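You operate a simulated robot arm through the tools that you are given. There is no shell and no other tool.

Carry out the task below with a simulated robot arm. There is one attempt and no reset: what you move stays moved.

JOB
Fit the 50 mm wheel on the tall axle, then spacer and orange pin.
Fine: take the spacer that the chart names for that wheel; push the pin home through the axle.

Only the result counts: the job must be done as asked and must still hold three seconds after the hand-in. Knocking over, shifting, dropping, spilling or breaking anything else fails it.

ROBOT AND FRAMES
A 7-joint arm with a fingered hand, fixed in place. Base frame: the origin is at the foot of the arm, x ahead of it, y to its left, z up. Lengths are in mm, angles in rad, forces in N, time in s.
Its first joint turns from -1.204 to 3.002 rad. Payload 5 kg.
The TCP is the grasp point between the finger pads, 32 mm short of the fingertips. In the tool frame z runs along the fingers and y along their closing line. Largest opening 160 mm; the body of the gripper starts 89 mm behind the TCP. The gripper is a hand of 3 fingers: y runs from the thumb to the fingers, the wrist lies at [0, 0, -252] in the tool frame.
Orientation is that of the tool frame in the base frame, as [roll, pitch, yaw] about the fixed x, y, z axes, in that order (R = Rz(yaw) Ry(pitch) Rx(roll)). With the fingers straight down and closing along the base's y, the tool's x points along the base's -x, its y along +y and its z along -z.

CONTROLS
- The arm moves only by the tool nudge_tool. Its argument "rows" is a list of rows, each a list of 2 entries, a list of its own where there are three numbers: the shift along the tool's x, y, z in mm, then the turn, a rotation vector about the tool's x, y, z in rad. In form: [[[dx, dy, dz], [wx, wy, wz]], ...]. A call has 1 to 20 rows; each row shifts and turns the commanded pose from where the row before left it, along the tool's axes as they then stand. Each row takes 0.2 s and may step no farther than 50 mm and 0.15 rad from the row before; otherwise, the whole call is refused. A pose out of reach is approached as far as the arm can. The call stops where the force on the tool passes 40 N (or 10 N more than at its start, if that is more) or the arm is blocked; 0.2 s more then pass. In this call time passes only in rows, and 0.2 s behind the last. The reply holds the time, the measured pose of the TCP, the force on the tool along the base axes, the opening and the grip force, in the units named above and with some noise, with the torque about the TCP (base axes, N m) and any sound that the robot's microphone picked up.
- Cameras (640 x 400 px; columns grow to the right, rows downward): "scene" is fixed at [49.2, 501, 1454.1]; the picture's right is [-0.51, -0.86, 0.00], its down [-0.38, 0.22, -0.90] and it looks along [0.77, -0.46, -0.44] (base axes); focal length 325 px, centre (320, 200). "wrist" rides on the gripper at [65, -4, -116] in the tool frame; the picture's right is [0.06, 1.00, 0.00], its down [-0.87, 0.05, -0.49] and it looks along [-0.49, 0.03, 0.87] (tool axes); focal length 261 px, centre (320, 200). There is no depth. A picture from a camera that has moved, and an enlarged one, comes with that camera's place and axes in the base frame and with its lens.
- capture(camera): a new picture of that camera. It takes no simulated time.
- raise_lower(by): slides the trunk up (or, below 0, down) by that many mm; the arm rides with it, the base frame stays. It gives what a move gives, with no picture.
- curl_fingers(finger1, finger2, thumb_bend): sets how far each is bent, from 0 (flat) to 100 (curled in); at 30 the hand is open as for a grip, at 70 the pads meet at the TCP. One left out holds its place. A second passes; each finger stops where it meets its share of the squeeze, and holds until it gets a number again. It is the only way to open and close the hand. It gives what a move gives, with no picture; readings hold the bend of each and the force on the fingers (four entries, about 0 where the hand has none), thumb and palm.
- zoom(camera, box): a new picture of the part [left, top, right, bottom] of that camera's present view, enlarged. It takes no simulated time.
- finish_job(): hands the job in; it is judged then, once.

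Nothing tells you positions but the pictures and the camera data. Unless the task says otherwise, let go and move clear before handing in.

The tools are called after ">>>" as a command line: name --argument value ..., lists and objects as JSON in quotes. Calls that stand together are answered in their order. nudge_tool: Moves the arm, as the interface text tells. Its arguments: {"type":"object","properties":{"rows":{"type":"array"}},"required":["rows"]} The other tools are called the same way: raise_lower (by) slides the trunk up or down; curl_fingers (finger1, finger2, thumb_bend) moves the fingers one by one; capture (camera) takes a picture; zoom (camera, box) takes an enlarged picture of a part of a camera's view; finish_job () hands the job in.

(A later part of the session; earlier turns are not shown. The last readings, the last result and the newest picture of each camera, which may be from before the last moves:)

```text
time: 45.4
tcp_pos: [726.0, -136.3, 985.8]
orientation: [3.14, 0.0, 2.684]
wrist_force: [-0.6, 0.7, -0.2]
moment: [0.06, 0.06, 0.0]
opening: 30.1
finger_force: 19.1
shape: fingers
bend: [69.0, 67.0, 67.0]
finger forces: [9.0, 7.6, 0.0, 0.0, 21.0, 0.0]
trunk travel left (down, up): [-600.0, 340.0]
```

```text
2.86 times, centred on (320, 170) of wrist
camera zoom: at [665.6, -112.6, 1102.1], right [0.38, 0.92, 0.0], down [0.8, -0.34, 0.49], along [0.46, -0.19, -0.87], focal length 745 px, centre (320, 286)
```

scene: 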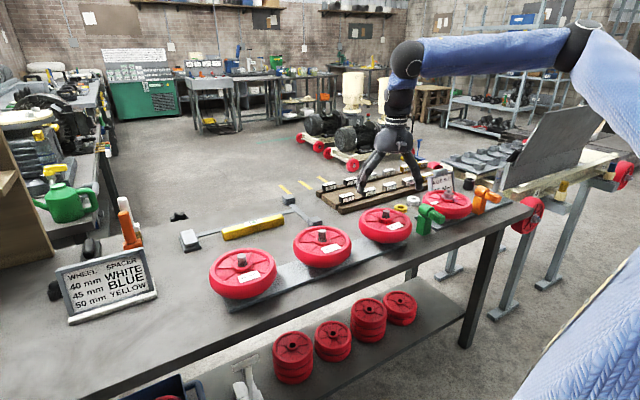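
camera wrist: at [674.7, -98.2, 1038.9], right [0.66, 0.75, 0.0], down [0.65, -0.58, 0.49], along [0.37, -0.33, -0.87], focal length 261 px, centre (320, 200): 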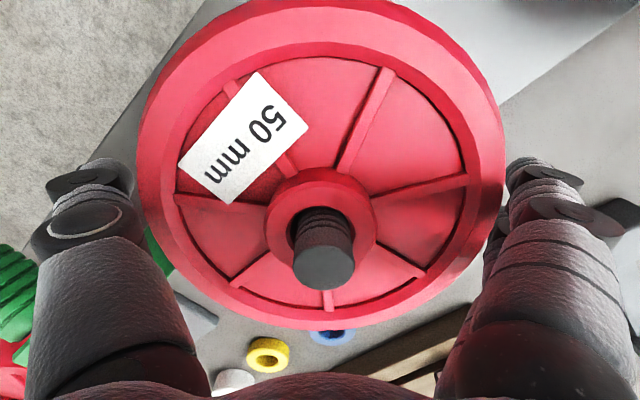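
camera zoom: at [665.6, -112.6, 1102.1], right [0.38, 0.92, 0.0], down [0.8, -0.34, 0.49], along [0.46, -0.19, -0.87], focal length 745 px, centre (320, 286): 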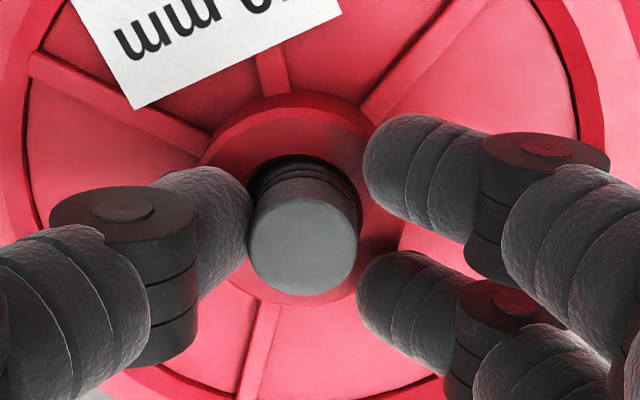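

The tips climbed onto the hub's bevel again. A better hold is the thumb on the outside of the tread and the two fingers behind the hub, where the finger segments stand nearly vertical. I'll back out, set those bends and tilt the hand about 12° with the thumb side lower.

>>> curl_fingers --finger1 54 --finger2 54 --thumb_bend 52

>>> nudge_tool --rows '[[[0, 0, -30], [0, 0, 0]], [[0, 0, -30], [0, 0, 0]], [[0, -30, 0], [-0.105, 0, 0]], [[0, 0, 0], [-0.105, 0, 0]]]'

>>> curl_fingers --finger1 45 --finger2 45 --thumb_bend 31

>>> capture --camera "wrist"

>>> zoom --camera "scene" --box '[340, 150, 440, 250]'

```text
time: 46.4
tcp_pos: [727.1, -136.0, 987.1]
orientation: [3.138, 0.0, 2.684]
wrist_force: [-0.8, -0.2, 0.3]
moment: [0.0, -0.01, -0.04]
opening: 74.3
finger_force: 0.1
shape: fingers
bend: [54.0, 54.0, 52.0]
finger forces: [0.1, 0.0, 0.1, 0.1, 0.0, 0.0]
trunk travel left (down, up): [-600.0, 340.0]
```

```text
time: 47.4
tcp_pos: [712.7, -162.7, 1047.5]
orientation: [2.931, 0.001, 2.686]
wrist_force: [0.2, 0.2, -0.6]
moment: [-0.02, 0.01, 0.01]
opening: 74.8
finger_force: 0.1
shape: fingers
bend: [54.0, 54.0, 52.0]
finger forces: [0.1, 0.1, 0.0, 0.0, 0.0, 0.1]
trunk travel left (down, up): [-600.0, 340.0]
```

```text
time: 48.4
tcp_pos: [712.1, -163.9, 1047.9]
orientation: [2.93, 0.002, 2.685]
wrist_force: [0.3, -0.3, 0.3]
moment: [0.0, 0.0, 0.01]
opening: 135.6
finger_force: 0.1
shape: fingers
bend: [45.0, 45.0, 31.0]
finger forces: [0.0, 0.0, 0.0, 0.0, 0.0, 0.0]
trunk travel left (down, up): [-600.0, 340.0]
```

```text
taken
camera wrist: at [641.2, -161.4, 1160.2], right [0.37, 0.9, 0.21], down [0.76, -0.43, 0.49], along [0.54, -0.03, -0.84], focal length 261 px, centre (320, 200)
```

wrist: 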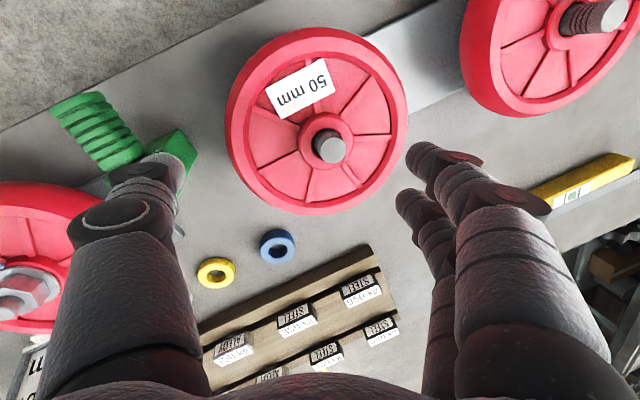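

```text
4.00 times, centred on (390, 200) of scene
camera zoom: at [49.2, 501.0, 1454.1], right [-0.51, -0.86, 0.0], down [-0.38, 0.22, -0.9], along [0.77, -0.46, -0.44], focal length 1301 px, centre (40, 200)
```

zoom: 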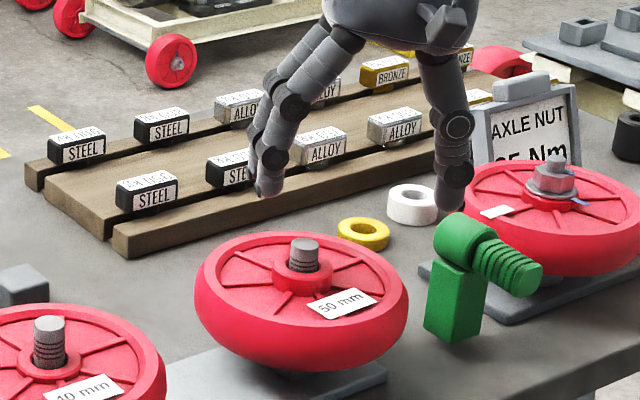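

Vertical fingers look right, but this direction would squeeze the thumb close to the green stand. I'll turn the hand so the thumb comes down on the free robot side of the wheel, with the fingers straddling the far spoke.

>>> nudge_tool --rows '[[[0, 0, 0], [0.105, 0, 0]], [[0, 0, 0], [0.105, 0, 0]], [[0, 0, 0], [0, 0, 0.1335]], [[0, 0, 0], [0, 0, 0.1335]], [[0, 0, 0], [0, 0, 0.1335]], [[0, 0, 0], [0, 0, 0.1335]], [[0, 0, 0], [0, 0, 0.1335]], [[0, 0, 0], [0, 0, 0.1335]], [[0, 0, 0], [0, 0, 0.1335]], [[0, 0, 0], [-0.105, 0, 0]], [[0, 0, 0], [-0.105, 0, 0]]]'

>>> capture --camera "wrist"

>>> capture --camera "scene"

```text
time: 50.8
tcp_pos: [712.6, -163.7, 1047.4]
orientation: [2.929, 0.001, 1.749]
wrist_force: [0.3, 0.1, -0.2]
moment: [-0.01, 0.01, 0.0]
opening: 135.7
finger_force: 0.1
shape: fingers
bend: [45.0, 45.0, 31.0]
finger forces: [0.0, 0.0, 0.1, 0.1, 0.1, 0.0]
trunk travel left (down, up): [-600.0, 340.0]
```

```text
taken
camera wrist: at [673.3, -105.3, 1159.8], right [0.95, 0.23, 0.21], down [0.1, -0.86, 0.49], along [0.3, -0.44, -0.84], focal length 261 px, centre (320, 200)
```

wrist: 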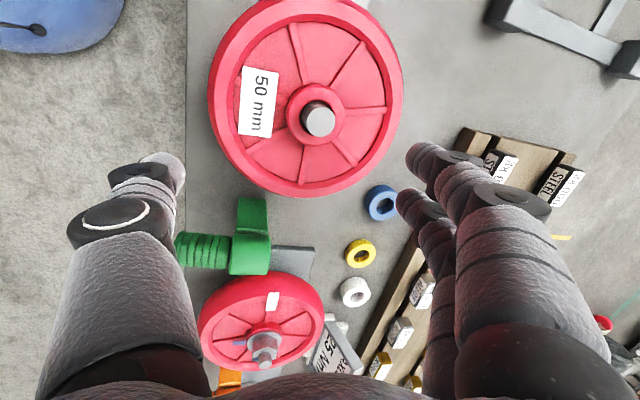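

```text
taken
```

scene: 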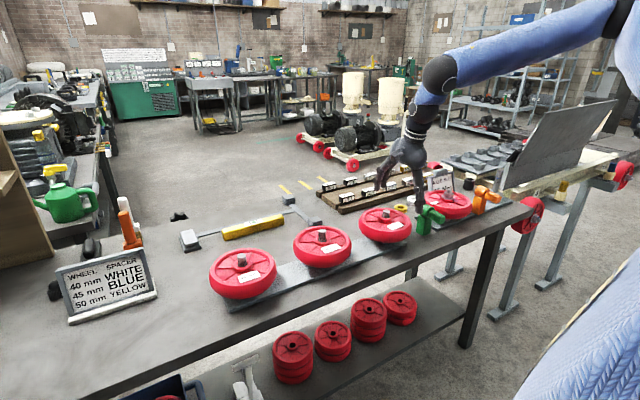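

>>> nudge_tool --rows '[[[23.1, -13.9, -3.0], [0, 0, 0]], [[0, -5.3, 24.4], [0, 0, 0]]]'

>>> capture --camera "wrist"

>>> zoom --camera "scene" --box '[340, 150, 440, 250]'

```text
time: 51.4
tcp_pos: [695.1, -144.3, 1021.1]
orientation: [2.931, -0.002, 1.747]
wrist_force: [0.3, 0.5, -0.9]
moment: [0.02, 0.04, 0.03]
opening: 136.1
finger_force: 0.0
shape: fingers
bend: [45.0, 45.0, 31.0]
finger forces: [0.0, 0.0, 0.0, 0.0, 0.1, 0.0]
trunk travel left (down, up): [-600.0, 340.0]
```

```text
taken
camera wrist: at [655.4, -85.3, 1133.5], right [0.95, 0.23, 0.21], down [0.11, -0.86, 0.49], along [0.3, -0.44, -0.85], focal length 261 px, centre (320, 200)
```

wrist: 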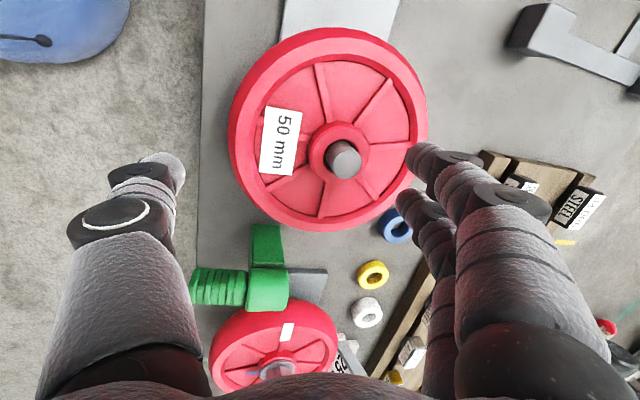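

```text
4.00 times, centred on (390, 200) of scene
camera zoom: at [49.2, 501.0, 1454.1], right [-0.51, -0.86, 0.0], down [-0.38, 0.22, -0.9], along [0.77, -0.46, -0.44], focal length 1301 px, centre (40, 200)
```

zoom: 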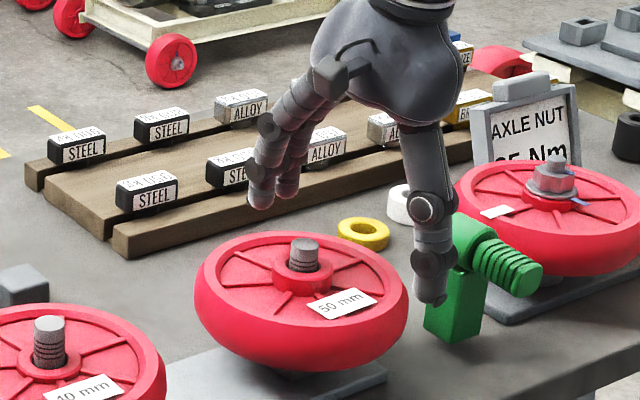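

>>> nudge_tool --rows '[[[-0.6, -5.3, 24.4], [0, 0, 0]], [[0, -3.2, 14.7], [0, 0, 0]]]'

>>> capture --camera "wrist"

>>> zoom --camera "scene" --box '[350, 185, 430, 245]'

```text
time: 52.0
tcp_pos: [693.8, -141.9, 983.4]
orientation: [2.928, 0.001, 1.749]
wrist_force: [-1.1, -0.5, 0.4]
moment: [0.03, 0.0, 0.01]
opening: 135.7
finger_force: 0.1
shape: fingers
bend: [45.0, 45.0, 31.0]
finger forces: [0.0, 0.0, 0.1, 0.0, 0.0, 0.0]
trunk travel left (down, up): [-600.0, 340.0]
```

```text
taken
camera wrist: at [654.0, -83.9, 1096.1], right [0.95, 0.24, 0.21], down [0.1, -0.86, 0.49], along [0.3, -0.44, -0.84], focal length 261 px, centre (320, 200)
```

wrist: 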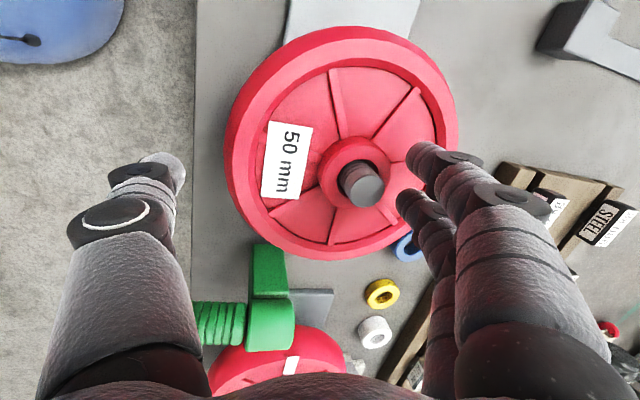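

```text
6.67 times, centred on (390, 215) of scene
camera zoom: at [49.2, 501.0, 1454.1], right [-0.51, -0.86, 0.0], down [-0.38, 0.22, -0.9], along [0.77, -0.46, -0.44], focal length 2168 px, centre (-147, 100)
```

zoom: 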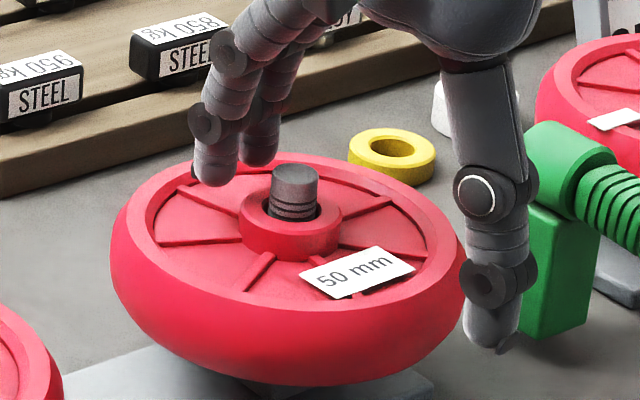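

>>> nudge_tool --rows '[[[0, -1.5, 6.8], [0, 0, 0]], [[0, -0.85, 3.9], [0, 0, 0]]]'

>>> nudge_tool --rows '[[[0, -0.42, 1.95], [0, 0, 0]]]'

>>> zoom --camera "wrist" --box '[260, 100, 460, 240]'

>>> zoom --camera "scene" --box '[350, 185, 430, 245]'

```text
time: 52.6
tcp_pos: [695.6, -143.4, 971.2]
orientation: [2.929, -0.001, 1.75]
wrist_force: [-0.5, -0.7, 0.0]
moment: [-0.01, 0.02, 0.0]
opening: 135.9
finger_force: 0.0
shape: fingers
bend: [45.0, 45.0, 31.0]
finger forces: [0.0, 0.0, 0.1, 0.0, 0.0, 0.0]
trunk travel left (down, up): [-600.0, 340.0]
```

```text
time: 53.0
tcp_pos: [694.5, -143.3, 969.9]
orientation: [2.929, 0.0, 1.75]
wrist_force: [0.0, -0.2, 0.7]
moment: [-0.02, -0.01, 0.02]
opening: 135.7
finger_force: 0.0
shape: fingers
bend: [45.0, 45.0, 31.0]
finger forces: [0.0, 0.0, 0.1, 0.1, 0.0, 0.0]
trunk travel left (down, up): [-600.0, 340.0]
```

```text
2.86 times, centred on (360, 170) of wrist
camera zoom: at [654.8, -84.6, 1082.2], right [0.95, 0.24, 0.21], down [0.11, -0.86, 0.49], along [0.3, -0.44, -0.84], focal length 745 px, centre (206, 286)
```

zoom: 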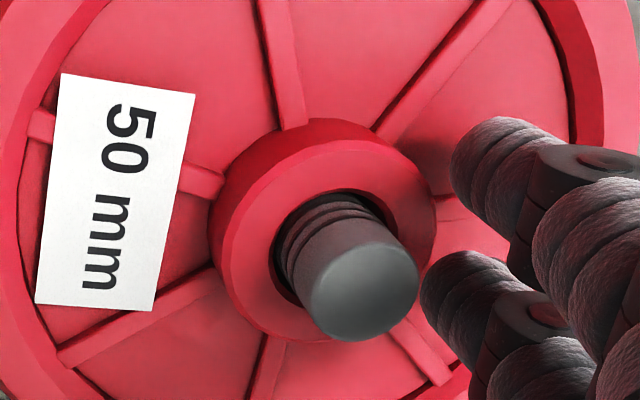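

```text
6.67 times, centred on (390, 215) of scene
camera zoom: at [49.2, 501.0, 1454.1], right [-0.51, -0.86, 0.0], down [-0.38, 0.22, -0.9], along [0.77, -0.46, -0.44], focal length 2168 px, centre (-147, 100)
```

zoom: 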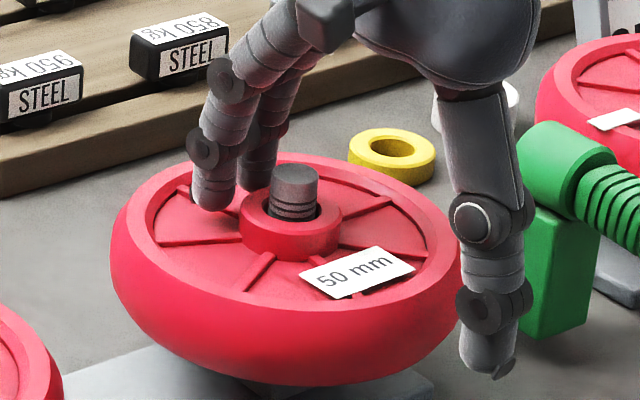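

>>> nudge_tool --rows '[[[0, -0.42, 1.95], [0, 0, 0]]]'

>>> nudge_tool --rows '[[[0, -0.42, 1.95], [0, 0, 0]]]'

>>> nudge_tool --rows '[[[0, -0.42, 1.95], [0, 0, 0]]]'

```text
time: 53.4
tcp_pos: [696.2, -144.9, 967.8]
orientation: [2.931, 0.0, 1.749]
wrist_force: [0.4, -0.6, -0.3]
moment: [0.02, -0.02, -0.03]
opening: 135.6
finger_force: 0.0
shape: fingers
bend: [45.0, 45.0, 31.0]
finger forces: [0.0, 0.0, 0.1, 0.0, 0.0, 0.0]
trunk travel left (down, up): [-600.0, 340.0]
```

```text
time: 53.8
tcp_pos: [694.6, -143.7, 966.2]
orientation: [2.929, 0.001, 1.751]
wrist_force: [-1.3, -0.3, 4.0]
moment: [0.02, -0.27, -0.02]
opening: 136.2
finger_force: 1.5
shape: fingers
bend: [45.0, 45.0, 31.0]
finger forces: [2.0, 2.2, 0.1, 0.0, 0.0, 0.0]
trunk travel left (down, up): [-600.0, 340.0]
```

```text
time: 54.2
tcp_pos: [693.1, -142.7, 966.6]
orientation: [2.924, 0.001, 1.75]
wrist_force: [-2.7, -1.6, 13.6]
moment: [0.08, -0.86, -0.12]
opening: 137.5
finger_force: 6.6
shape: fingers
bend: [45.0, 45.0, 31.0]
finger forces: [6.0, 6.7, 0.0, 0.0, 0.0, 0.0]
trunk travel left (down, up): [-600.0, 340.0]
```

Both fingers now touch the web behind the hub, as predicted. I'll relieve about 2 mm and close gradually.

>>> nudge_tool --rows '[[[0, 0.5, -2.4], [0, 0, 0]]]'

>>> curl_fingers --finger1 50 --finger2 50 --thumb_bend 38

>>> zoom --camera "wrist" --box '[260, 100, 460, 240]'

>>> zoom --camera "scene" --box '[350, 185, 430, 245]'

```text
time: 54.6
tcp_pos: [693.5, -143.8, 965.1]
orientation: [2.928, 0.001, 1.751]
wrist_force: [-0.5, -1.6, 3.2]
moment: [0.06, -0.26, -0.04]
opening: 137.1
finger_force: 1.8
shape: fingers
bend: [45.0, 45.0, 31.0]
finger forces: [2.0, 1.5, 0.0, 0.0, 0.0, 0.0]
trunk travel left (down, up): [-600.0, 340.0]
```

```text
time: 55.6
tcp_pos: [694.2, -142.6, 967.4]
orientation: [2.928, 0.0, 1.752]
wrist_force: [3.9, 0.7, 12.7]
moment: [0.18, -1.09, -0.02]
opening: 120.6
finger_force: 6.9
shape: fingers
bend: [47.0, 46.0, 38.0]
finger forces: [7.4, 6.9, 0.0, 0.0, 0.0, 0.1]
trunk travel left (down, up): [-600.0, 340.0]
```

```text
2.86 times, centred on (360, 170) of wrist
camera zoom: at [654.3, -84.6, 1079.4], right [0.95, 0.24, 0.21], down [0.1, -0.86, 0.49], along [0.3, -0.44, -0.84], focal length 745 px, centre (206, 286)
```

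zoom: 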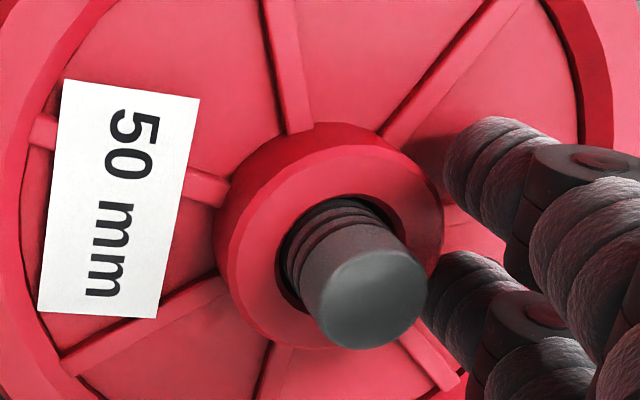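

```text
6.67 times, centred on (390, 215) of scene
camera zoom: at [49.2, 501.0, 1454.1], right [-0.51, -0.86, 0.0], down [-0.38, 0.22, -0.9], along [0.77, -0.46, -0.44], focal length 2168 px, centre (-147, 100)
```

zoom: 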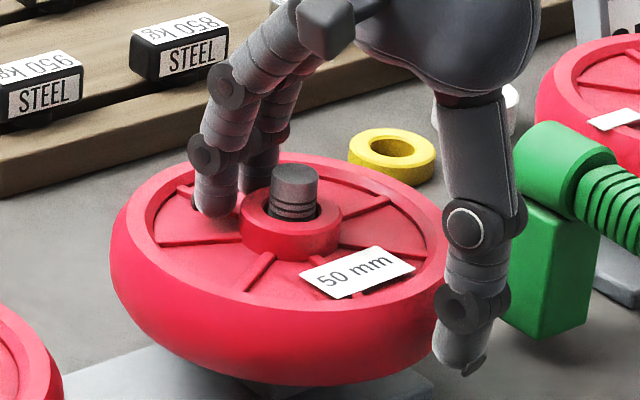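

>>> curl_fingers --thumb_bend 46

>>> zoom --camera "scene" --box '[350, 185, 430, 245]'

>>> capture --camera "wrist"

```text
time: 56.6
tcp_pos: [693.6, -143.6, 967.0]
orientation: [2.929, 0.0, 1.753]
wrist_force: [-3.3, 0.8, 11.4]
moment: [0.12, -0.52, 0.05]
opening: 112.9
finger_force: 9.6
shape: fingers
bend: [46.0, 46.0, 44.0]
finger forces: [6.3, 6.0, 0.0, 0.1, 7.2, 0.0]
trunk travel left (down, up): [-600.0, 340.0]
```

```text
6.67 times, centred on (390, 215) of scene
camera zoom: at [49.2, 501.0, 1454.1], right [-0.51, -0.86, 0.0], down [-0.38, 0.22, -0.9], along [0.77, -0.46, -0.44], focal length 2168 px, centre (-147, 100)
```

zoom: 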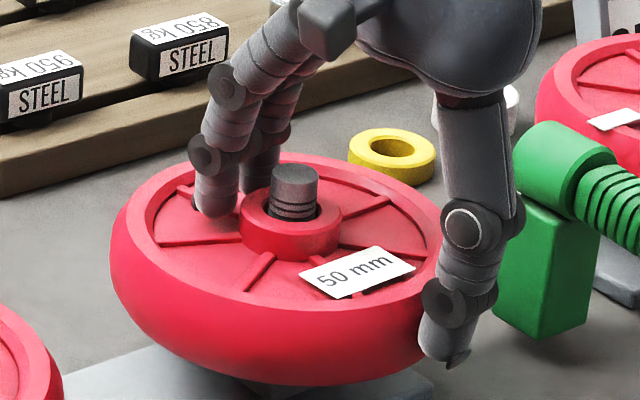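

```text
taken
camera wrist: at [653.6, -84.7, 1079.2], right [0.95, 0.24, 0.21], down [0.11, -0.86, 0.49], along [0.3, -0.44, -0.84], focal length 261 px, centre (320, 200)
```

wrist: 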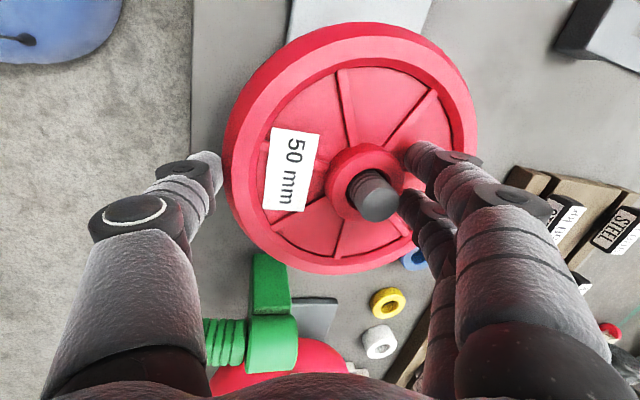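

Thumb is now hooked against the lower tread. I'll add squeeze on both sides.

>>> curl_fingers --finger1 66 --finger2 66 --thumb_bend 64

>>> zoom --camera "scene" --box '[350, 185, 430, 245]'

>>> zoom --camera "wrist" --box '[260, 100, 460, 240]'

```text
time: 57.6
tcp_pos: [694.0, -142.9, 967.3]
orientation: [2.928, 0.001, 1.752]
wrist_force: [-6.8, -0.9, 14.4]
moment: [0.33, -0.36, 0.08]
opening: 108.6
finger_force: 25.8
shape: fingers
bend: [50.0, 47.0, 49.0]
finger forces: [16.3, 11.4, 0.0, 0.0, 23.6, 0.1]
trunk travel left (down, up): [-600.0, 340.0]
```

```text
6.67 times, centred on (390, 215) of scene
camera zoom: at [49.2, 501.0, 1454.1], right [-0.51, -0.86, 0.0], down [-0.38, 0.22, -0.9], along [0.77, -0.46, -0.44], focal length 2168 px, centre (-147, 100)
```

zoom: 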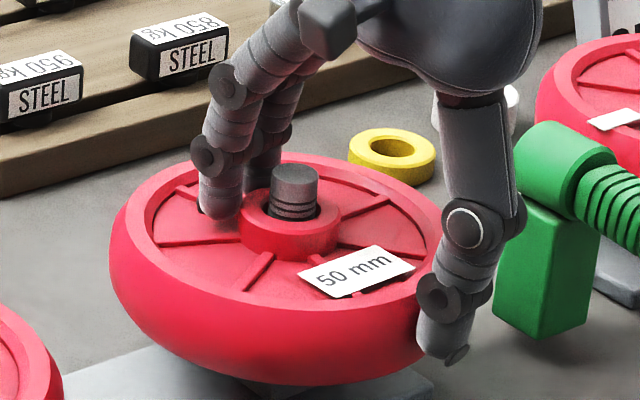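

```text
2.86 times, centred on (360, 170) of wrist
camera zoom: at [653.3, -84.8, 1079.6], right [0.95, 0.24, 0.21], down [0.1, -0.86, 0.49], along [0.3, -0.44, -0.84], focal length 745 px, centre (206, 286)
```

zoom: 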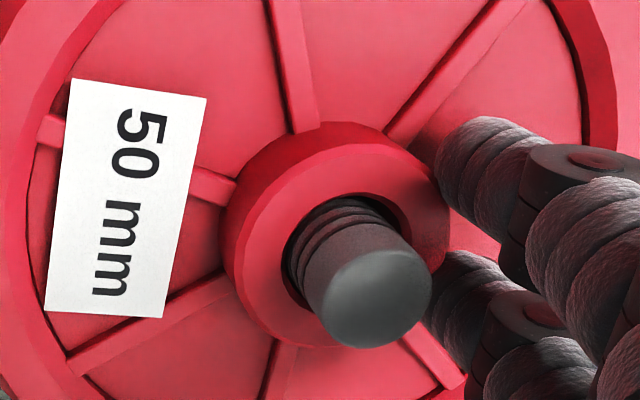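

>>> nudge_tool --rows '[[[0, 0.42, -1.95], [0, 0, 0]], [[0, 0.42, -1.95], [0, 0, 0]], [[0, 0.42, -1.95], [0, 0, 0]], [[0, 0.42, -1.95], [0, 0, 0]]]'

>>> zoom --camera "scene" --box '[350, 185, 430, 245]'

>>> zoom --camera "wrist" --box '[260, 100, 460, 240]'

```text
time: 58.6
tcp_pos: [694.4, -143.3, 974.0]
orientation: [2.931, 0.001, 1.749]
wrist_force: [-7.2, 2.7, -11.0]
moment: [0.04, 0.51, 0.15]
opening: 107.2
finger_force: 22.4
shape: fingers
bend: [50.0, 47.0, 49.0]
finger forces: [10.2, 9.6, 0.1, 0.0, 25.4, 0.0]
trunk travel left (down, up): [-600.0, 340.0]
```

```text
6.67 times, centred on (390, 215) of scene
camera zoom: at [49.2, 501.0, 1454.1], right [-0.51, -0.86, 0.0], down [-0.38, 0.22, -0.9], along [0.77, -0.46, -0.44], focal length 2168 px, centre (-147, 100)
```

zoom: 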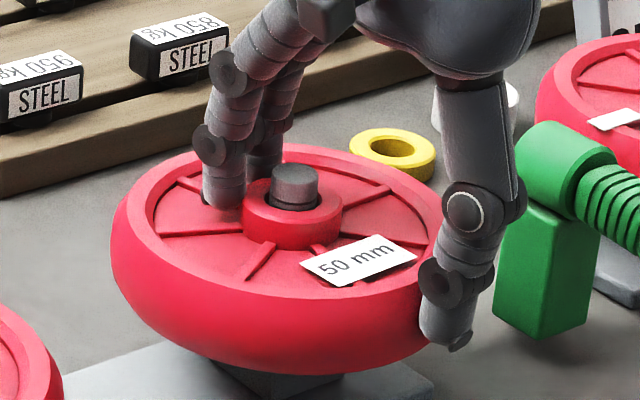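

```text
2.86 times, centred on (360, 170) of wrist
camera zoom: at [655.6, -84.9, 1086.7], right [0.95, 0.24, 0.21], down [0.11, -0.86, 0.49], along [0.3, -0.44, -0.84], focal length 745 px, centre (206, 286)
```

zoom: 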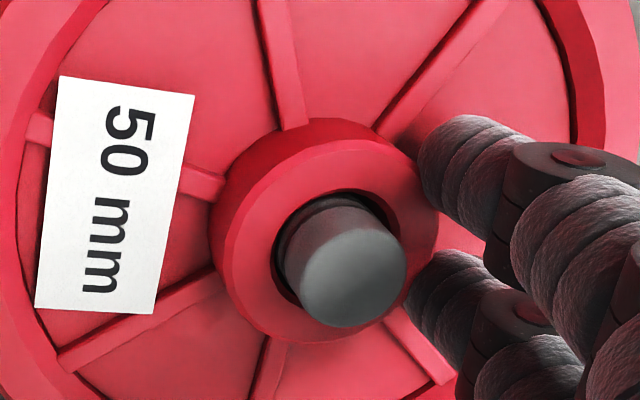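

The wheel lifts cleanly with no slip (about 11 N carried, bends unchanged). While it is still captured by its post I'll add a little more squeeze, then lift further.

>>> curl_fingers --finger1 72 --finger2 72 --thumb_bend 69

>>> nudge_tool --rows '[[[0, 0.63, -2.93], [0, 0, 0]], [[0, 0.85, -3.9], [0, 0, 0]], [[0, 0.85, -3.9], [0, 0, 0]], [[0, 0.85, -3.9], [0, 0, 0]], [[0, 0.85, -3.9], [0, 0, 0]]]'

>>> zoom --camera "scene" --box '[350, 185, 430, 245]'

>>> zoom --camera "wrist" --box '[260, 100, 460, 240]'

```text
time: 59.6
tcp_pos: [696.5, -144.1, 975.3]
orientation: [2.93, 0.0, 1.75]
wrist_force: [-3.8, 1.3, -7.3]
moment: [0.07, 0.35, 0.05]
opening: 107.1
finger_force: 24.5
shape: fingers
bend: [49.0, 47.0, 49.0]
finger forces: [13.0, 11.4, 0.1, 0.0, 26.0, 0.1]
trunk travel left (down, up): [-600.0, 340.0]
```

```text
time: 60.8
tcp_pos: [693.6, -143.0, 993.4]
orientation: [2.929, 0.0, 1.751]
wrist_force: [-0.3, 0.1, -8.1]
moment: [0.02, 0.23, 0.02]
opening: 106.7
finger_force: 25.0
shape: fingers
bend: [49.0, 47.0, 49.0]
finger forces: [13.0, 12.6, 0.1, 0.0, 24.2, 0.0]
trunk travel left (down, up): [-600.0, 340.0]
```

```text
6.67 times, centred on (390, 215) of scene
camera zoom: at [49.2, 501.0, 1454.1], right [-0.51, -0.86, 0.0], down [-0.38, 0.22, -0.9], along [0.77, -0.46, -0.44], focal length 2168 px, centre (-147, 100)
```

zoom: 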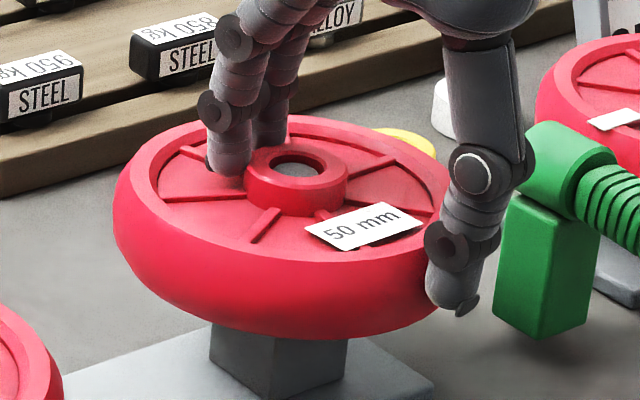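

```text
2.86 times, centred on (360, 170) of wrist
camera zoom: at [654.7, -85.2, 1105.6], right [0.95, 0.24, 0.21], down [0.11, -0.86, 0.49], along [0.3, -0.44, -0.84], focal length 745 px, centre (206, 286)
```

zoom: 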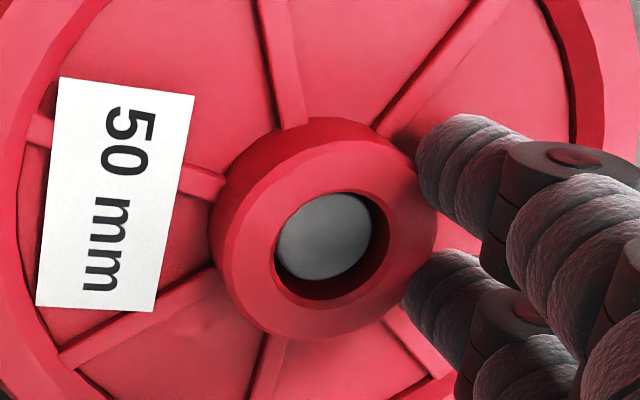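

The wheel is held firmly and level, carried about 26 mm up. I'll keep lifting to about z 1085 so it clears the tall axle's top.

>>> nudge_tool --rows '[[[0, 1.0, -4.9], [0, 0, 0]], [[0, 1.7, -7.8], [0, 0, 0]], [[0, 2.1, -9.8], [0, 0, 0]], [[0, 2.1, -9.8], [0, 0, 0]], [[0, 2.1, -9.8], [0, 0, 0]], [[0, 2.1, -9.8], [0, 0, 0]], [[0, 2.1, -9.8], [0, 0, 0]], [[0, 2.1, -9.8], [0, 0, 0]], [[0, 2.1, -9.8], [0, 0, 0]], [[0, 1.5, -7.0], [0, 0, 0]]]'

>>> zoom --camera "wrist" --box '[260, 100, 460, 240]'

>>> zoom --camera "scene" --box '[320, 140, 440, 250]'

```text
time: 63.0
tcp_pos: [694.3, -143.5, 1084.0]
orientation: [2.929, 0.0, 1.75]
wrist_force: [-1.2, -0.3, -8.2]
moment: [-0.05, 0.25, 0.0]
opening: 106.6
finger_force: 24.6
shape: fingers
bend: [49.0, 47.0, 49.0]
finger forces: [12.8, 12.7, 0.0, 0.0, 24.2, 0.0]
trunk travel left (down, up): [-600.0, 340.0]
```

```text
2.86 times, centred on (360, 170) of wrist
camera zoom: at [654.5, -85.9, 1197.0], right [0.95, 0.24, 0.21], down [0.11, -0.86, 0.49], along [0.3, -0.44, -0.84], focal length 745 px, centre (206, 286)
```

zoom: 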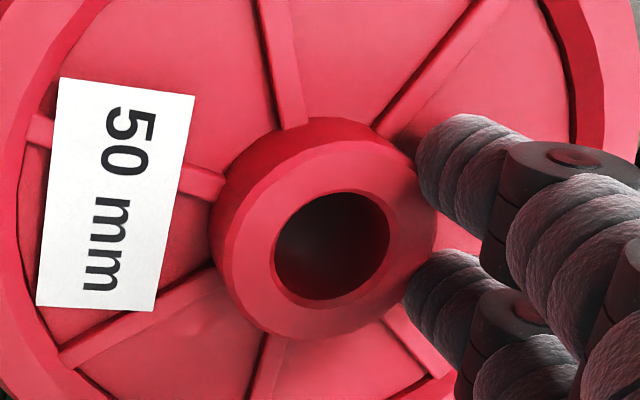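

```text
3.64 times, centred on (380, 195) of scene
camera zoom: at [49.2, 501.0, 1454.1], right [-0.51, -0.86, 0.0], down [-0.38, 0.22, -0.9], along [0.77, -0.46, -0.44], focal length 1183 px, centre (102, 218)
```

zoom: 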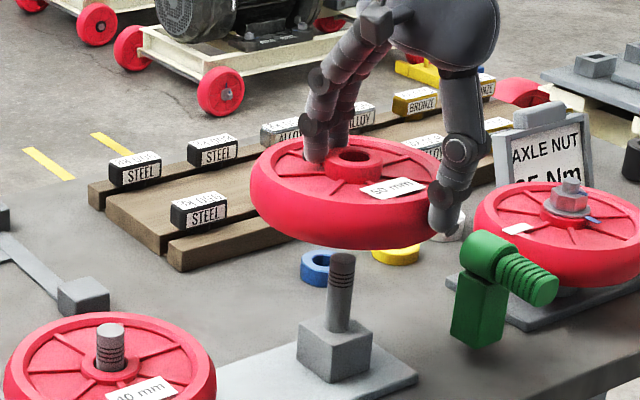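

The wheel is free of its post. For an accurate hand-off I'll calibrate: shift 190 mm sideways so the bare post comes into the wrist view, and note where it appears; later I'll match the tall axle to the same spot.

>>> nudge_tool --rows '[[[10, 0, 0], [0, 0, 0]], [[15, 0, 0], [0, 0, 0]], [[20, 0, 0], [0, 0, 0]], [[20, 0, 0], [0, 0, 0]], [[20, 0, 0], [0, 0, 0]], [[20, 0, 0], [0, 0, 0]], [[20, 0, 0], [0, 0, 0]], [[20, 0, 0], [0, 0, 0]], [[20, 0, 0], [0, 0, 0]], [[15, 0, 0], [0, 0, 0]], [[10, 0, 0], [0, 0, 0]]]'

>>> capture --camera "wrist"

```text
time: 65.4
tcp_pos: [642.7, -72.3, 1077.6]
orientation: [2.929, -0.006, 1.75]
wrist_force: [0.5, 0.0, -7.4]
moment: [-0.04, 0.24, 0.01]
opening: 106.9
finger_force: 25.0
shape: fingers
bend: [48.0, 47.0, 50.0]
finger forces: [12.6, 12.8, 0.0, 0.0, 24.5, 0.0]
out of reach, approached as far as the arm can: row 5, 6, 7, 8, 9, 10, 11
trunk travel left (down, up): [-600.0, 340.0]
```

```text
taken
camera wrist: at [603.0, -14.4, 1190.7], right [0.95, 0.23, 0.21], down [0.11, -0.87, 0.49], along [0.3, -0.44, -0.85], focal length 261 px, centre (320, 200)
```

wrist: 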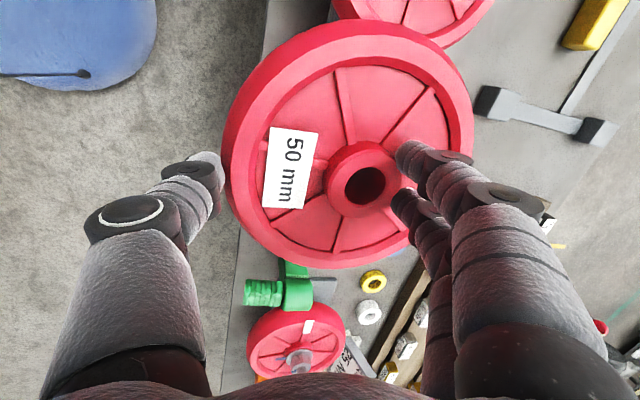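

The arm cannot reach that far sideways here, so I'll skip that calibration. I'll carry the wheel, still firmly held, toward the axle and stop about 190 mm short so the wrist camera can see the axle past the wheel.

>>> nudge_tool --rows '[[[-10.2, -1.4, -0.6], [0, 0, 0]], [[-17.8, -2.4, -1.0], [0, 0, 0]], [[-25.4, -3.43, -1.41], [0, 0, 0]], [[-25.4, -3.43, -1.41], [0, 0, 0]], [[-25.4, -3.43, -1.41], [0, 0, 0]], [[-25.4, -3.43, -1.41], [0, 0, 0]], [[-25.4, -3.43, -1.41], [0, 0, 0]], [[-25.4, -3.43, -1.41], [0, 0, 0]], [[-25.4, -3.43, -1.41], [0, 0, 0]], [[-25.4, -3.43, -1.41], [0, 0, 0]], [[-25.4, -3.43, -1.41], [0, 0, 0]], [[-25.4, -3.43, -1.41], [0, 0, 0]], [[-25.4, -3.43, -1.41], [0, 0, 0]], [[-25.4, -3.43, -1.41], [0, 0, 0]], [[-25.4, -3.43, -1.41], [0, 0, 0]], [[-25.4, -3.43, -1.41], [0, 0, 0]], [[-25.4, -3.43, -1.41], [0, 0, 0]], [[-25.4, -3.43, -1.41], [0, 0, 0]], [[-17.8, -2.4, -1.0], [0, 0, 0]], [[-10.2, -1.4, -0.6], [0, 0, 0]]]'

>>> capture --camera "wrist"

>>> capture --camera "scene"

```text
time: 69.6
tcp_pos: [657.2, -539.6, 1087.7]
orientation: [2.929, -0.002, 1.751]
wrist_force: [0.0, 0.4, -7.4]
moment: [0.02, 0.27, -0.01]
opening: 106.9
finger_force: 24.8
shape: fingers
bend: [48.0, 47.0, 50.0]
finger forces: [12.6, 12.4, 0.1, 0.0, 24.0, 0.0]
trunk travel left (down, up): [-600.0, 340.0]
```

```text
taken
camera wrist: at [618.8, -481.2, 1200.8], right [0.95, 0.24, 0.21], down [0.11, -0.86, 0.49], along [0.3, -0.44, -0.85], focal length 261 px, centre (320, 200)
```

wrist: 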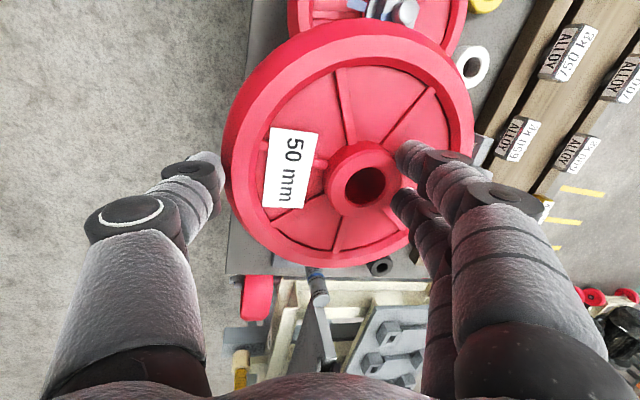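

```text
taken
```

scene: 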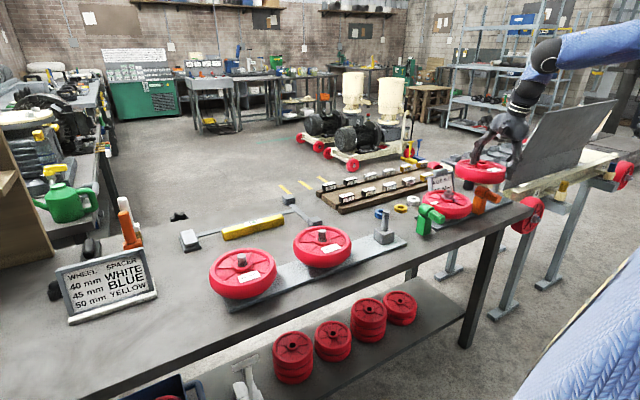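

Grip unchanged. The tall axle shows in the wrist view just below the wheel; I'll zoom to measure it.

>>> zoom --camera "wrist" --box '[290, 255, 350, 310]'

>>> zoom --camera "wrist" --box '[300, 120, 420, 240]'

>>> zoom --camera "scene" --box '[430, 130, 550, 240]'

```text
7.27 times, centred on (320, 282) of wrist
camera zoom: at [618.8, -481.2, 1200.8], right [0.95, 0.24, 0.21], down [0.11, -0.86, 0.49], along [0.3, -0.44, -0.85], focal length 1896 px, centre (320, -400)
```

zoom: 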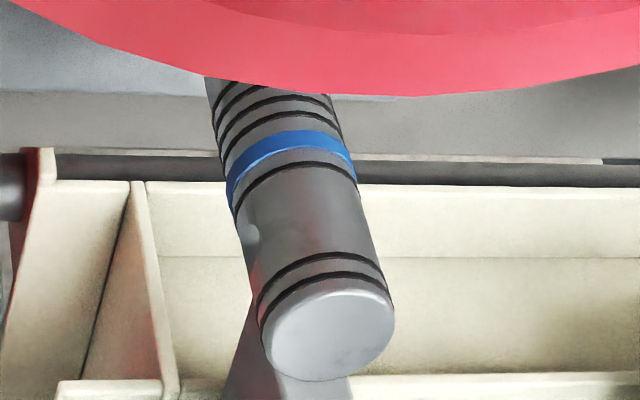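

```text
3.33 times, centred on (360, 180) of wrist
camera zoom: at [618.8, -481.2, 1200.8], right [0.95, 0.24, 0.21], down [0.11, -0.86, 0.49], along [0.3, -0.44, -0.85], focal length 869 px, centre (187, 267)
```

zoom: 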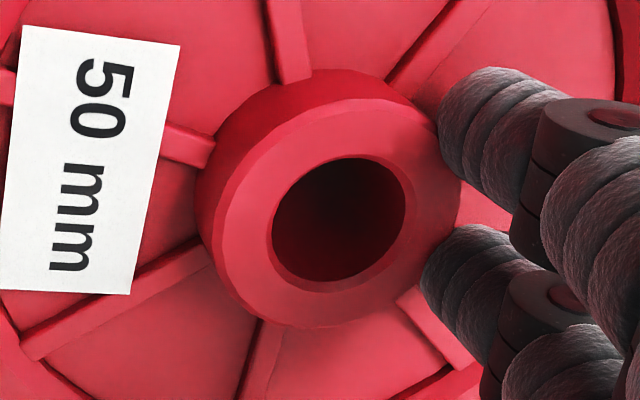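

```text
3.64 times, centred on (490, 185) of scene
camera zoom: at [49.2, 501.0, 1454.1], right [-0.51, -0.86, 0.0], down [-0.38, 0.22, -0.9], along [0.77, -0.46, -0.44], focal length 1183 px, centre (-298, 254)
```

zoom: 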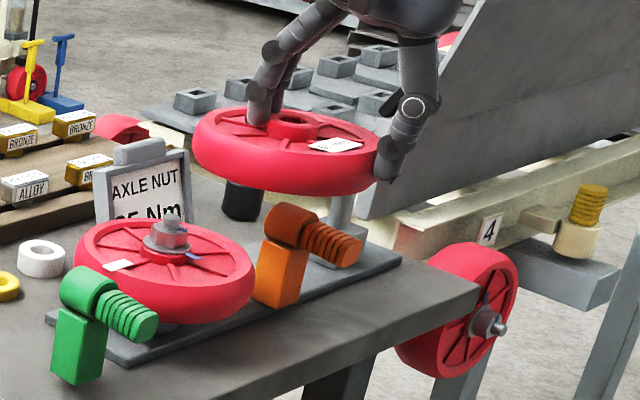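

The axle measures about (724, -721) with its top near z 998, matching my earlier estimate. I'll move the wheel over it, still about 20 mm above its top.

>>> nudge_tool --rows '[[[-10, 0.2, 0.05], [0, 0, 0]], [[-15, 0.2, 0.05], [0, 0, 0]], [[-20, 0.3, 0.06], [0, 0, 0]], [[-20, 0.3, 0.06], [0, 0, 0]], [[-20, 0.3, 0.06], [0, 0, 0]], [[-20, 0.3, 0.06], [0, 0, 0]], [[-20, 0.3, 0.06], [0, 0, 0]], [[-20, 0.3, 0.06], [0, 0, 0]], [[-20, 0.2, 0.05], [0, 0, 0]], [[-15, 0.2, 0.05], [0, 0, 0]], [[-8.6, 0, 0], [0, 0, 0]]]'

>>> nudge_tool --rows '[[[0, 0, 0], [0, 0, 0]]]'

>>> nudge_tool --rows '[[[0, 0, 0], [0, 0, 0]]]'

>>> zoom --camera "scene" --box '[440, 130, 560, 230]'

>>> capture --camera "wrist"

```text
time: 72.0
tcp_pos: [694.9, -723.1, 1089.9]
orientation: [2.932, -0.003, 1.75]
wrist_force: [0.4, -0.2, -7.7]
moment: [-0.03, 0.26, -0.01]
opening: 106.7
finger_force: 24.3
shape: fingers
bend: [48.0, 47.0, 50.0]
finger forces: [12.5, 12.3, 0.1, 0.0, 23.9, 0.1]
trunk travel left (down, up): [-600.0, 340.0]
```

```text
time: 72.4
tcp_pos: [695.2, -722.2, 1089.7]
orientation: [2.932, -0.003, 1.751]
wrist_force: [-0.8, 0.0, -8.1]
moment: [-0.02, 0.24, 0.01]
opening: 106.6
finger_force: 24.9
shape: fingers
bend: [48.0, 47.0, 50.0]
finger forces: [12.5, 12.4, 0.0, 0.0, 23.9, 0.0]
trunk travel left (down, up): [-600.0, 340.0]
```

```text
time: 72.8
tcp_pos: [694.9, -722.0, 1089.0]
orientation: [2.93, -0.003, 1.75]
wrist_force: [0.0, 0.4, -7.5]
moment: [-0.02, 0.23, 0.0]
opening: 106.1
finger_force: 24.2
shape: fingers
bend: [48.0, 47.0, 50.0]
finger forces: [12.5, 12.4, 0.0, 0.0, 23.8, 0.0]
trunk travel left (down, up): [-600.0, 340.0]
```

```text
4.00 times, centred on (500, 180) of scene
camera zoom: at [49.2, 501.0, 1454.1], right [-0.51, -0.86, 0.0], down [-0.38, 0.22, -0.9], along [0.77, -0.46, -0.44], focal length 1301 px, centre (-400, 280)
```

zoom: 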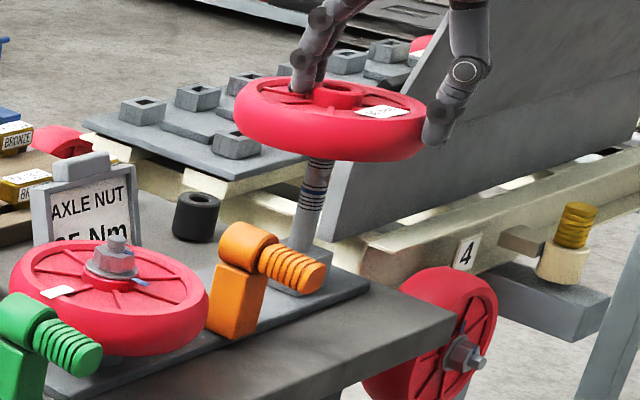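

```text
taken
camera wrist: at [655.4, -664.4, 1201.5], right [0.95, 0.24, 0.21], down [0.11, -0.86, 0.49], along [0.3, -0.44, -0.85], focal length 261 px, centre (320, 200)
```

wrist: 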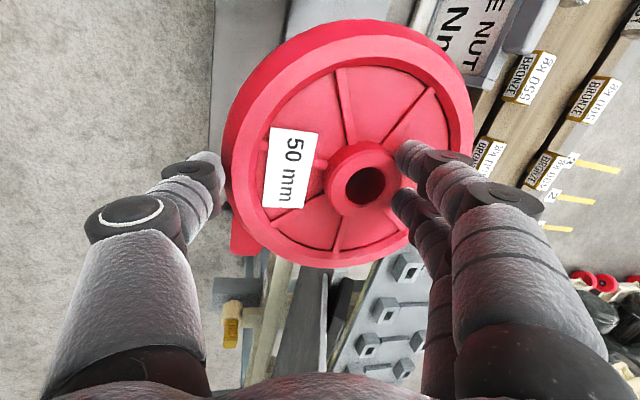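

>>> zoom --camera "scene" --box '[470, 145, 534, 185]'

>>> zoom --camera "scene" --box '[470, 165, 534, 205]'

```text
10.00 times, centred on (502, 165) of scene
camera zoom: at [49.2, 501.0, 1454.1], right [-0.51, -0.86, 0.0], down [-0.38, 0.22, -0.9], along [0.77, -0.46, -0.44], focal length 3252 px, centre (-1500, 550)
```

zoom: 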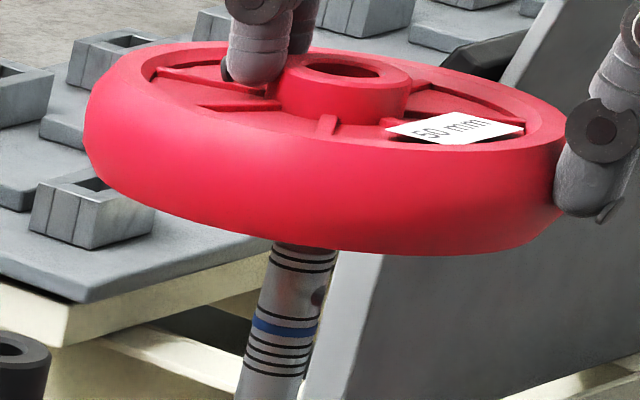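

```text
10.00 times, centred on (502, 185) of scene
camera zoom: at [49.2, 501.0, 1454.1], right [-0.51, -0.86, 0.0], down [-0.38, 0.22, -0.9], along [0.77, -0.46, -0.44], focal length 3252 px, centre (-1500, 350)
```

zoom: 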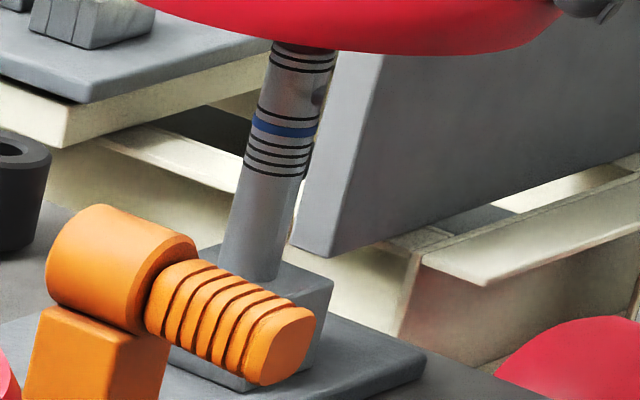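

>>> zoom --camera "scene" --box '[490, 167, 510, 187]'

>>> zoom --camera "scene" --box '[492, 146, 516, 161]'

```text
16.00 times, centred on (500, 177) of scene
camera zoom: at [49.2, 501.0, 1454.1], right [-0.51, -0.86, 0.0], down [-0.38, 0.22, -0.9], along [0.77, -0.46, -0.44], focal length 5204 px, centre (-2560, 568)
```

zoom: 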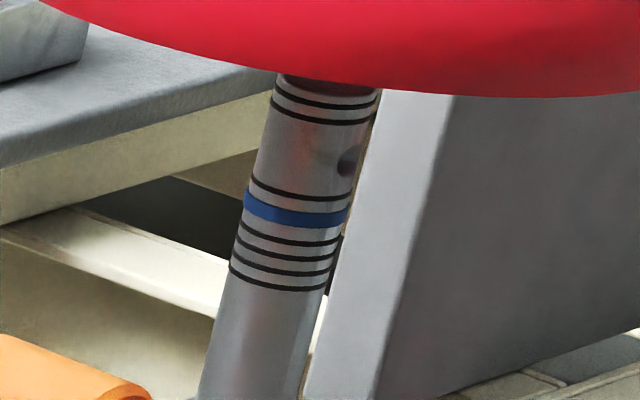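

```text
16.00 times, centred on (504, 154) of scene
camera zoom: at [49.2, 501.0, 1454.1], right [-0.51, -0.86, 0.0], down [-0.38, 0.22, -0.9], along [0.77, -0.46, -0.44], focal length 5204 px, centre (-2624, 944)
```

zoom: 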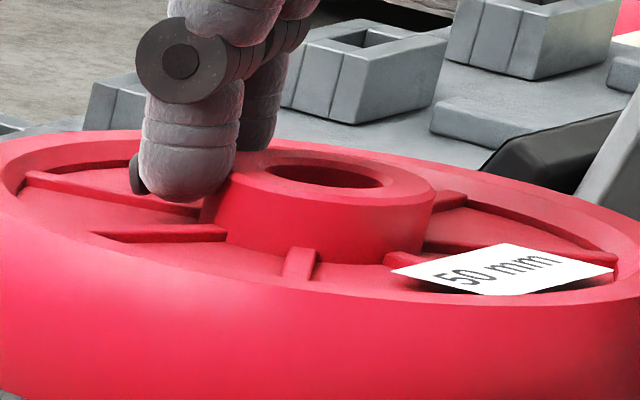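

Two independent checks suggest the hub is about 3 mm short of the axle line, so I'll correct by (-1.5, -2.6) mm and lower to just above the axle top.

>>> nudge_tool --rows '[[[-2.3, -1.9, -0.41], [0, 0, 0]], [[0, -1.06, 4.89], [0, 0, 0]], [[0, -1.06, 4.89], [0, 0, 0]], [[0, -1.06, 4.89], [0, 0, 0]]]'

>>> nudge_tool --rows '[[[0, 0, 0], [0, 0, 0]]]'

>>> zoom --camera "scene" --box '[490, 145, 522, 185]'

```text
time: 73.8
tcp_pos: [694.5, -726.8, 1073.5]
orientation: [2.93, -0.001, 1.752]
wrist_force: [-0.1, -0.7, -7.6]
moment: [-0.01, 0.28, -0.02]
opening: 106.6
finger_force: 24.3
shape: fingers
bend: [48.0, 47.0, 50.0]
finger forces: [12.5, 12.3, 0.0, 0.0, 23.8, 0.0]
trunk travel left (down, up): [-600.0, 340.0]
```

```text
time: 74.2
tcp_pos: [694.8, -726.1, 1074.0]
orientation: [2.928, -0.001, 1.75]
wrist_force: [0.5, -0.5, -8.2]
moment: [-0.02, 0.27, 0.0]
opening: 106.5
finger_force: 24.2
shape: fingers
bend: [48.0, 47.0, 50.0]
finger forces: [12.4, 12.3, 0.0, 0.0, 23.8, 0.0]
trunk travel left (down, up): [-600.0, 340.0]
```

```text
10.00 times, centred on (506, 165) of scene
camera zoom: at [49.2, 501.0, 1454.1], right [-0.51, -0.86, 0.0], down [-0.38, 0.22, -0.9], along [0.77, -0.46, -0.44], focal length 3252 px, centre (-1540, 550)
```

zoom: 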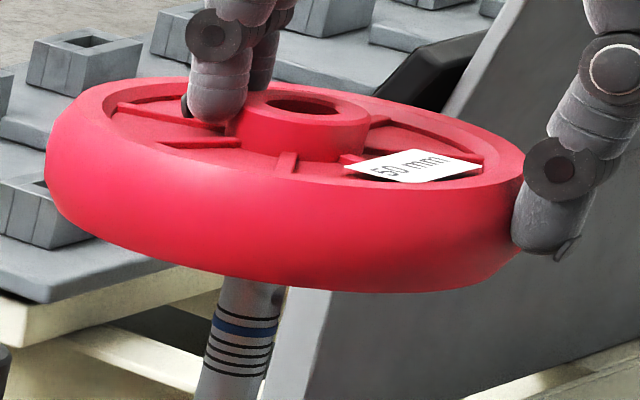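

>>> zoom --camera "scene" --box '[488, 170, 512, 190]'

>>> zoom --camera "scene" --box '[492, 150, 516, 165]'

>>> nudge_tool --rows '[[[0, 0, 0], [0, 0, 0]]]'

>>> nudge_tool --rows '[[[0, 0, 0], [0, 0, 0]]]'

```text
16.00 times, centred on (500, 180) of scene
camera zoom: at [49.2, 501.0, 1454.1], right [-0.51, -0.86, 0.0], down [-0.38, 0.22, -0.9], along [0.77, -0.46, -0.44], focal length 5204 px, centre (-2560, 520)
```

zoom: 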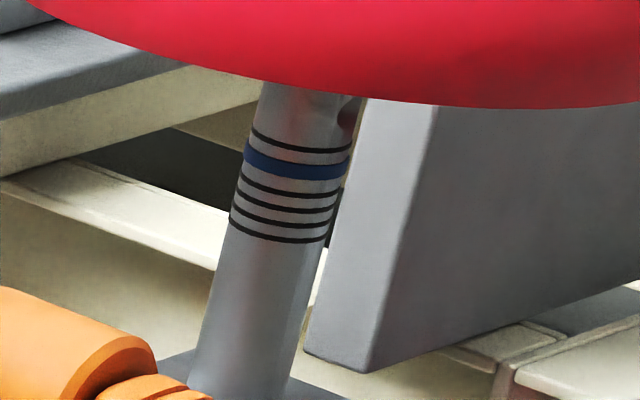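

```text
16.00 times, centred on (504, 158) of scene
camera zoom: at [49.2, 501.0, 1454.1], right [-0.51, -0.86, 0.0], down [-0.38, 0.22, -0.9], along [0.77, -0.46, -0.44], focal length 5204 px, centre (-2624, 880)
```

zoom: 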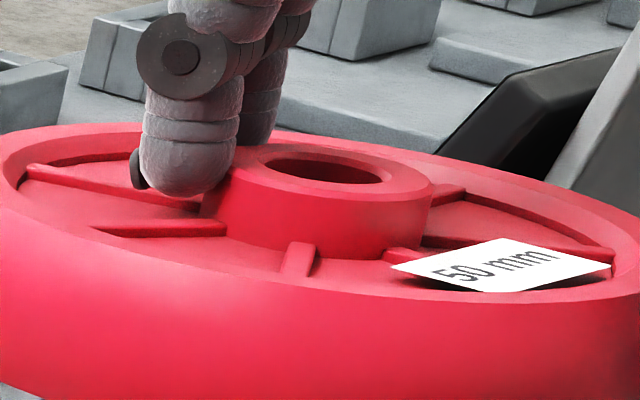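

```text
time: 74.6
tcp_pos: [694.0, -727.0, 1073.5]
orientation: [2.93, -0.004, 1.75]
wrist_force: [0.1, 0.5, -7.6]
moment: [-0.04, 0.26, -0.05]
opening: 106.4
finger_force: 24.5
shape: fingers
bend: [48.0, 47.0, 50.0]
finger forces: [12.4, 12.3, 0.0, 0.1, 23.8, 0.0]
trunk travel left (down, up): [-600.0, 340.0]
```

```text
time: 75.0
tcp_pos: [693.4, -727.7, 1074.8]
orientation: [2.93, -0.001, 1.751]
wrist_force: [0.1, -0.4, -6.9]
moment: [-0.06, 0.25, 0.01]
opening: 106.7
finger_force: 24.4
shape: fingers
bend: [48.0, 47.0, 50.0]
finger forces: [12.4, 12.3, 0.0, 0.0, 23.9, 0.0]
trunk travel left (down, up): [-600.0, 340.0]
```

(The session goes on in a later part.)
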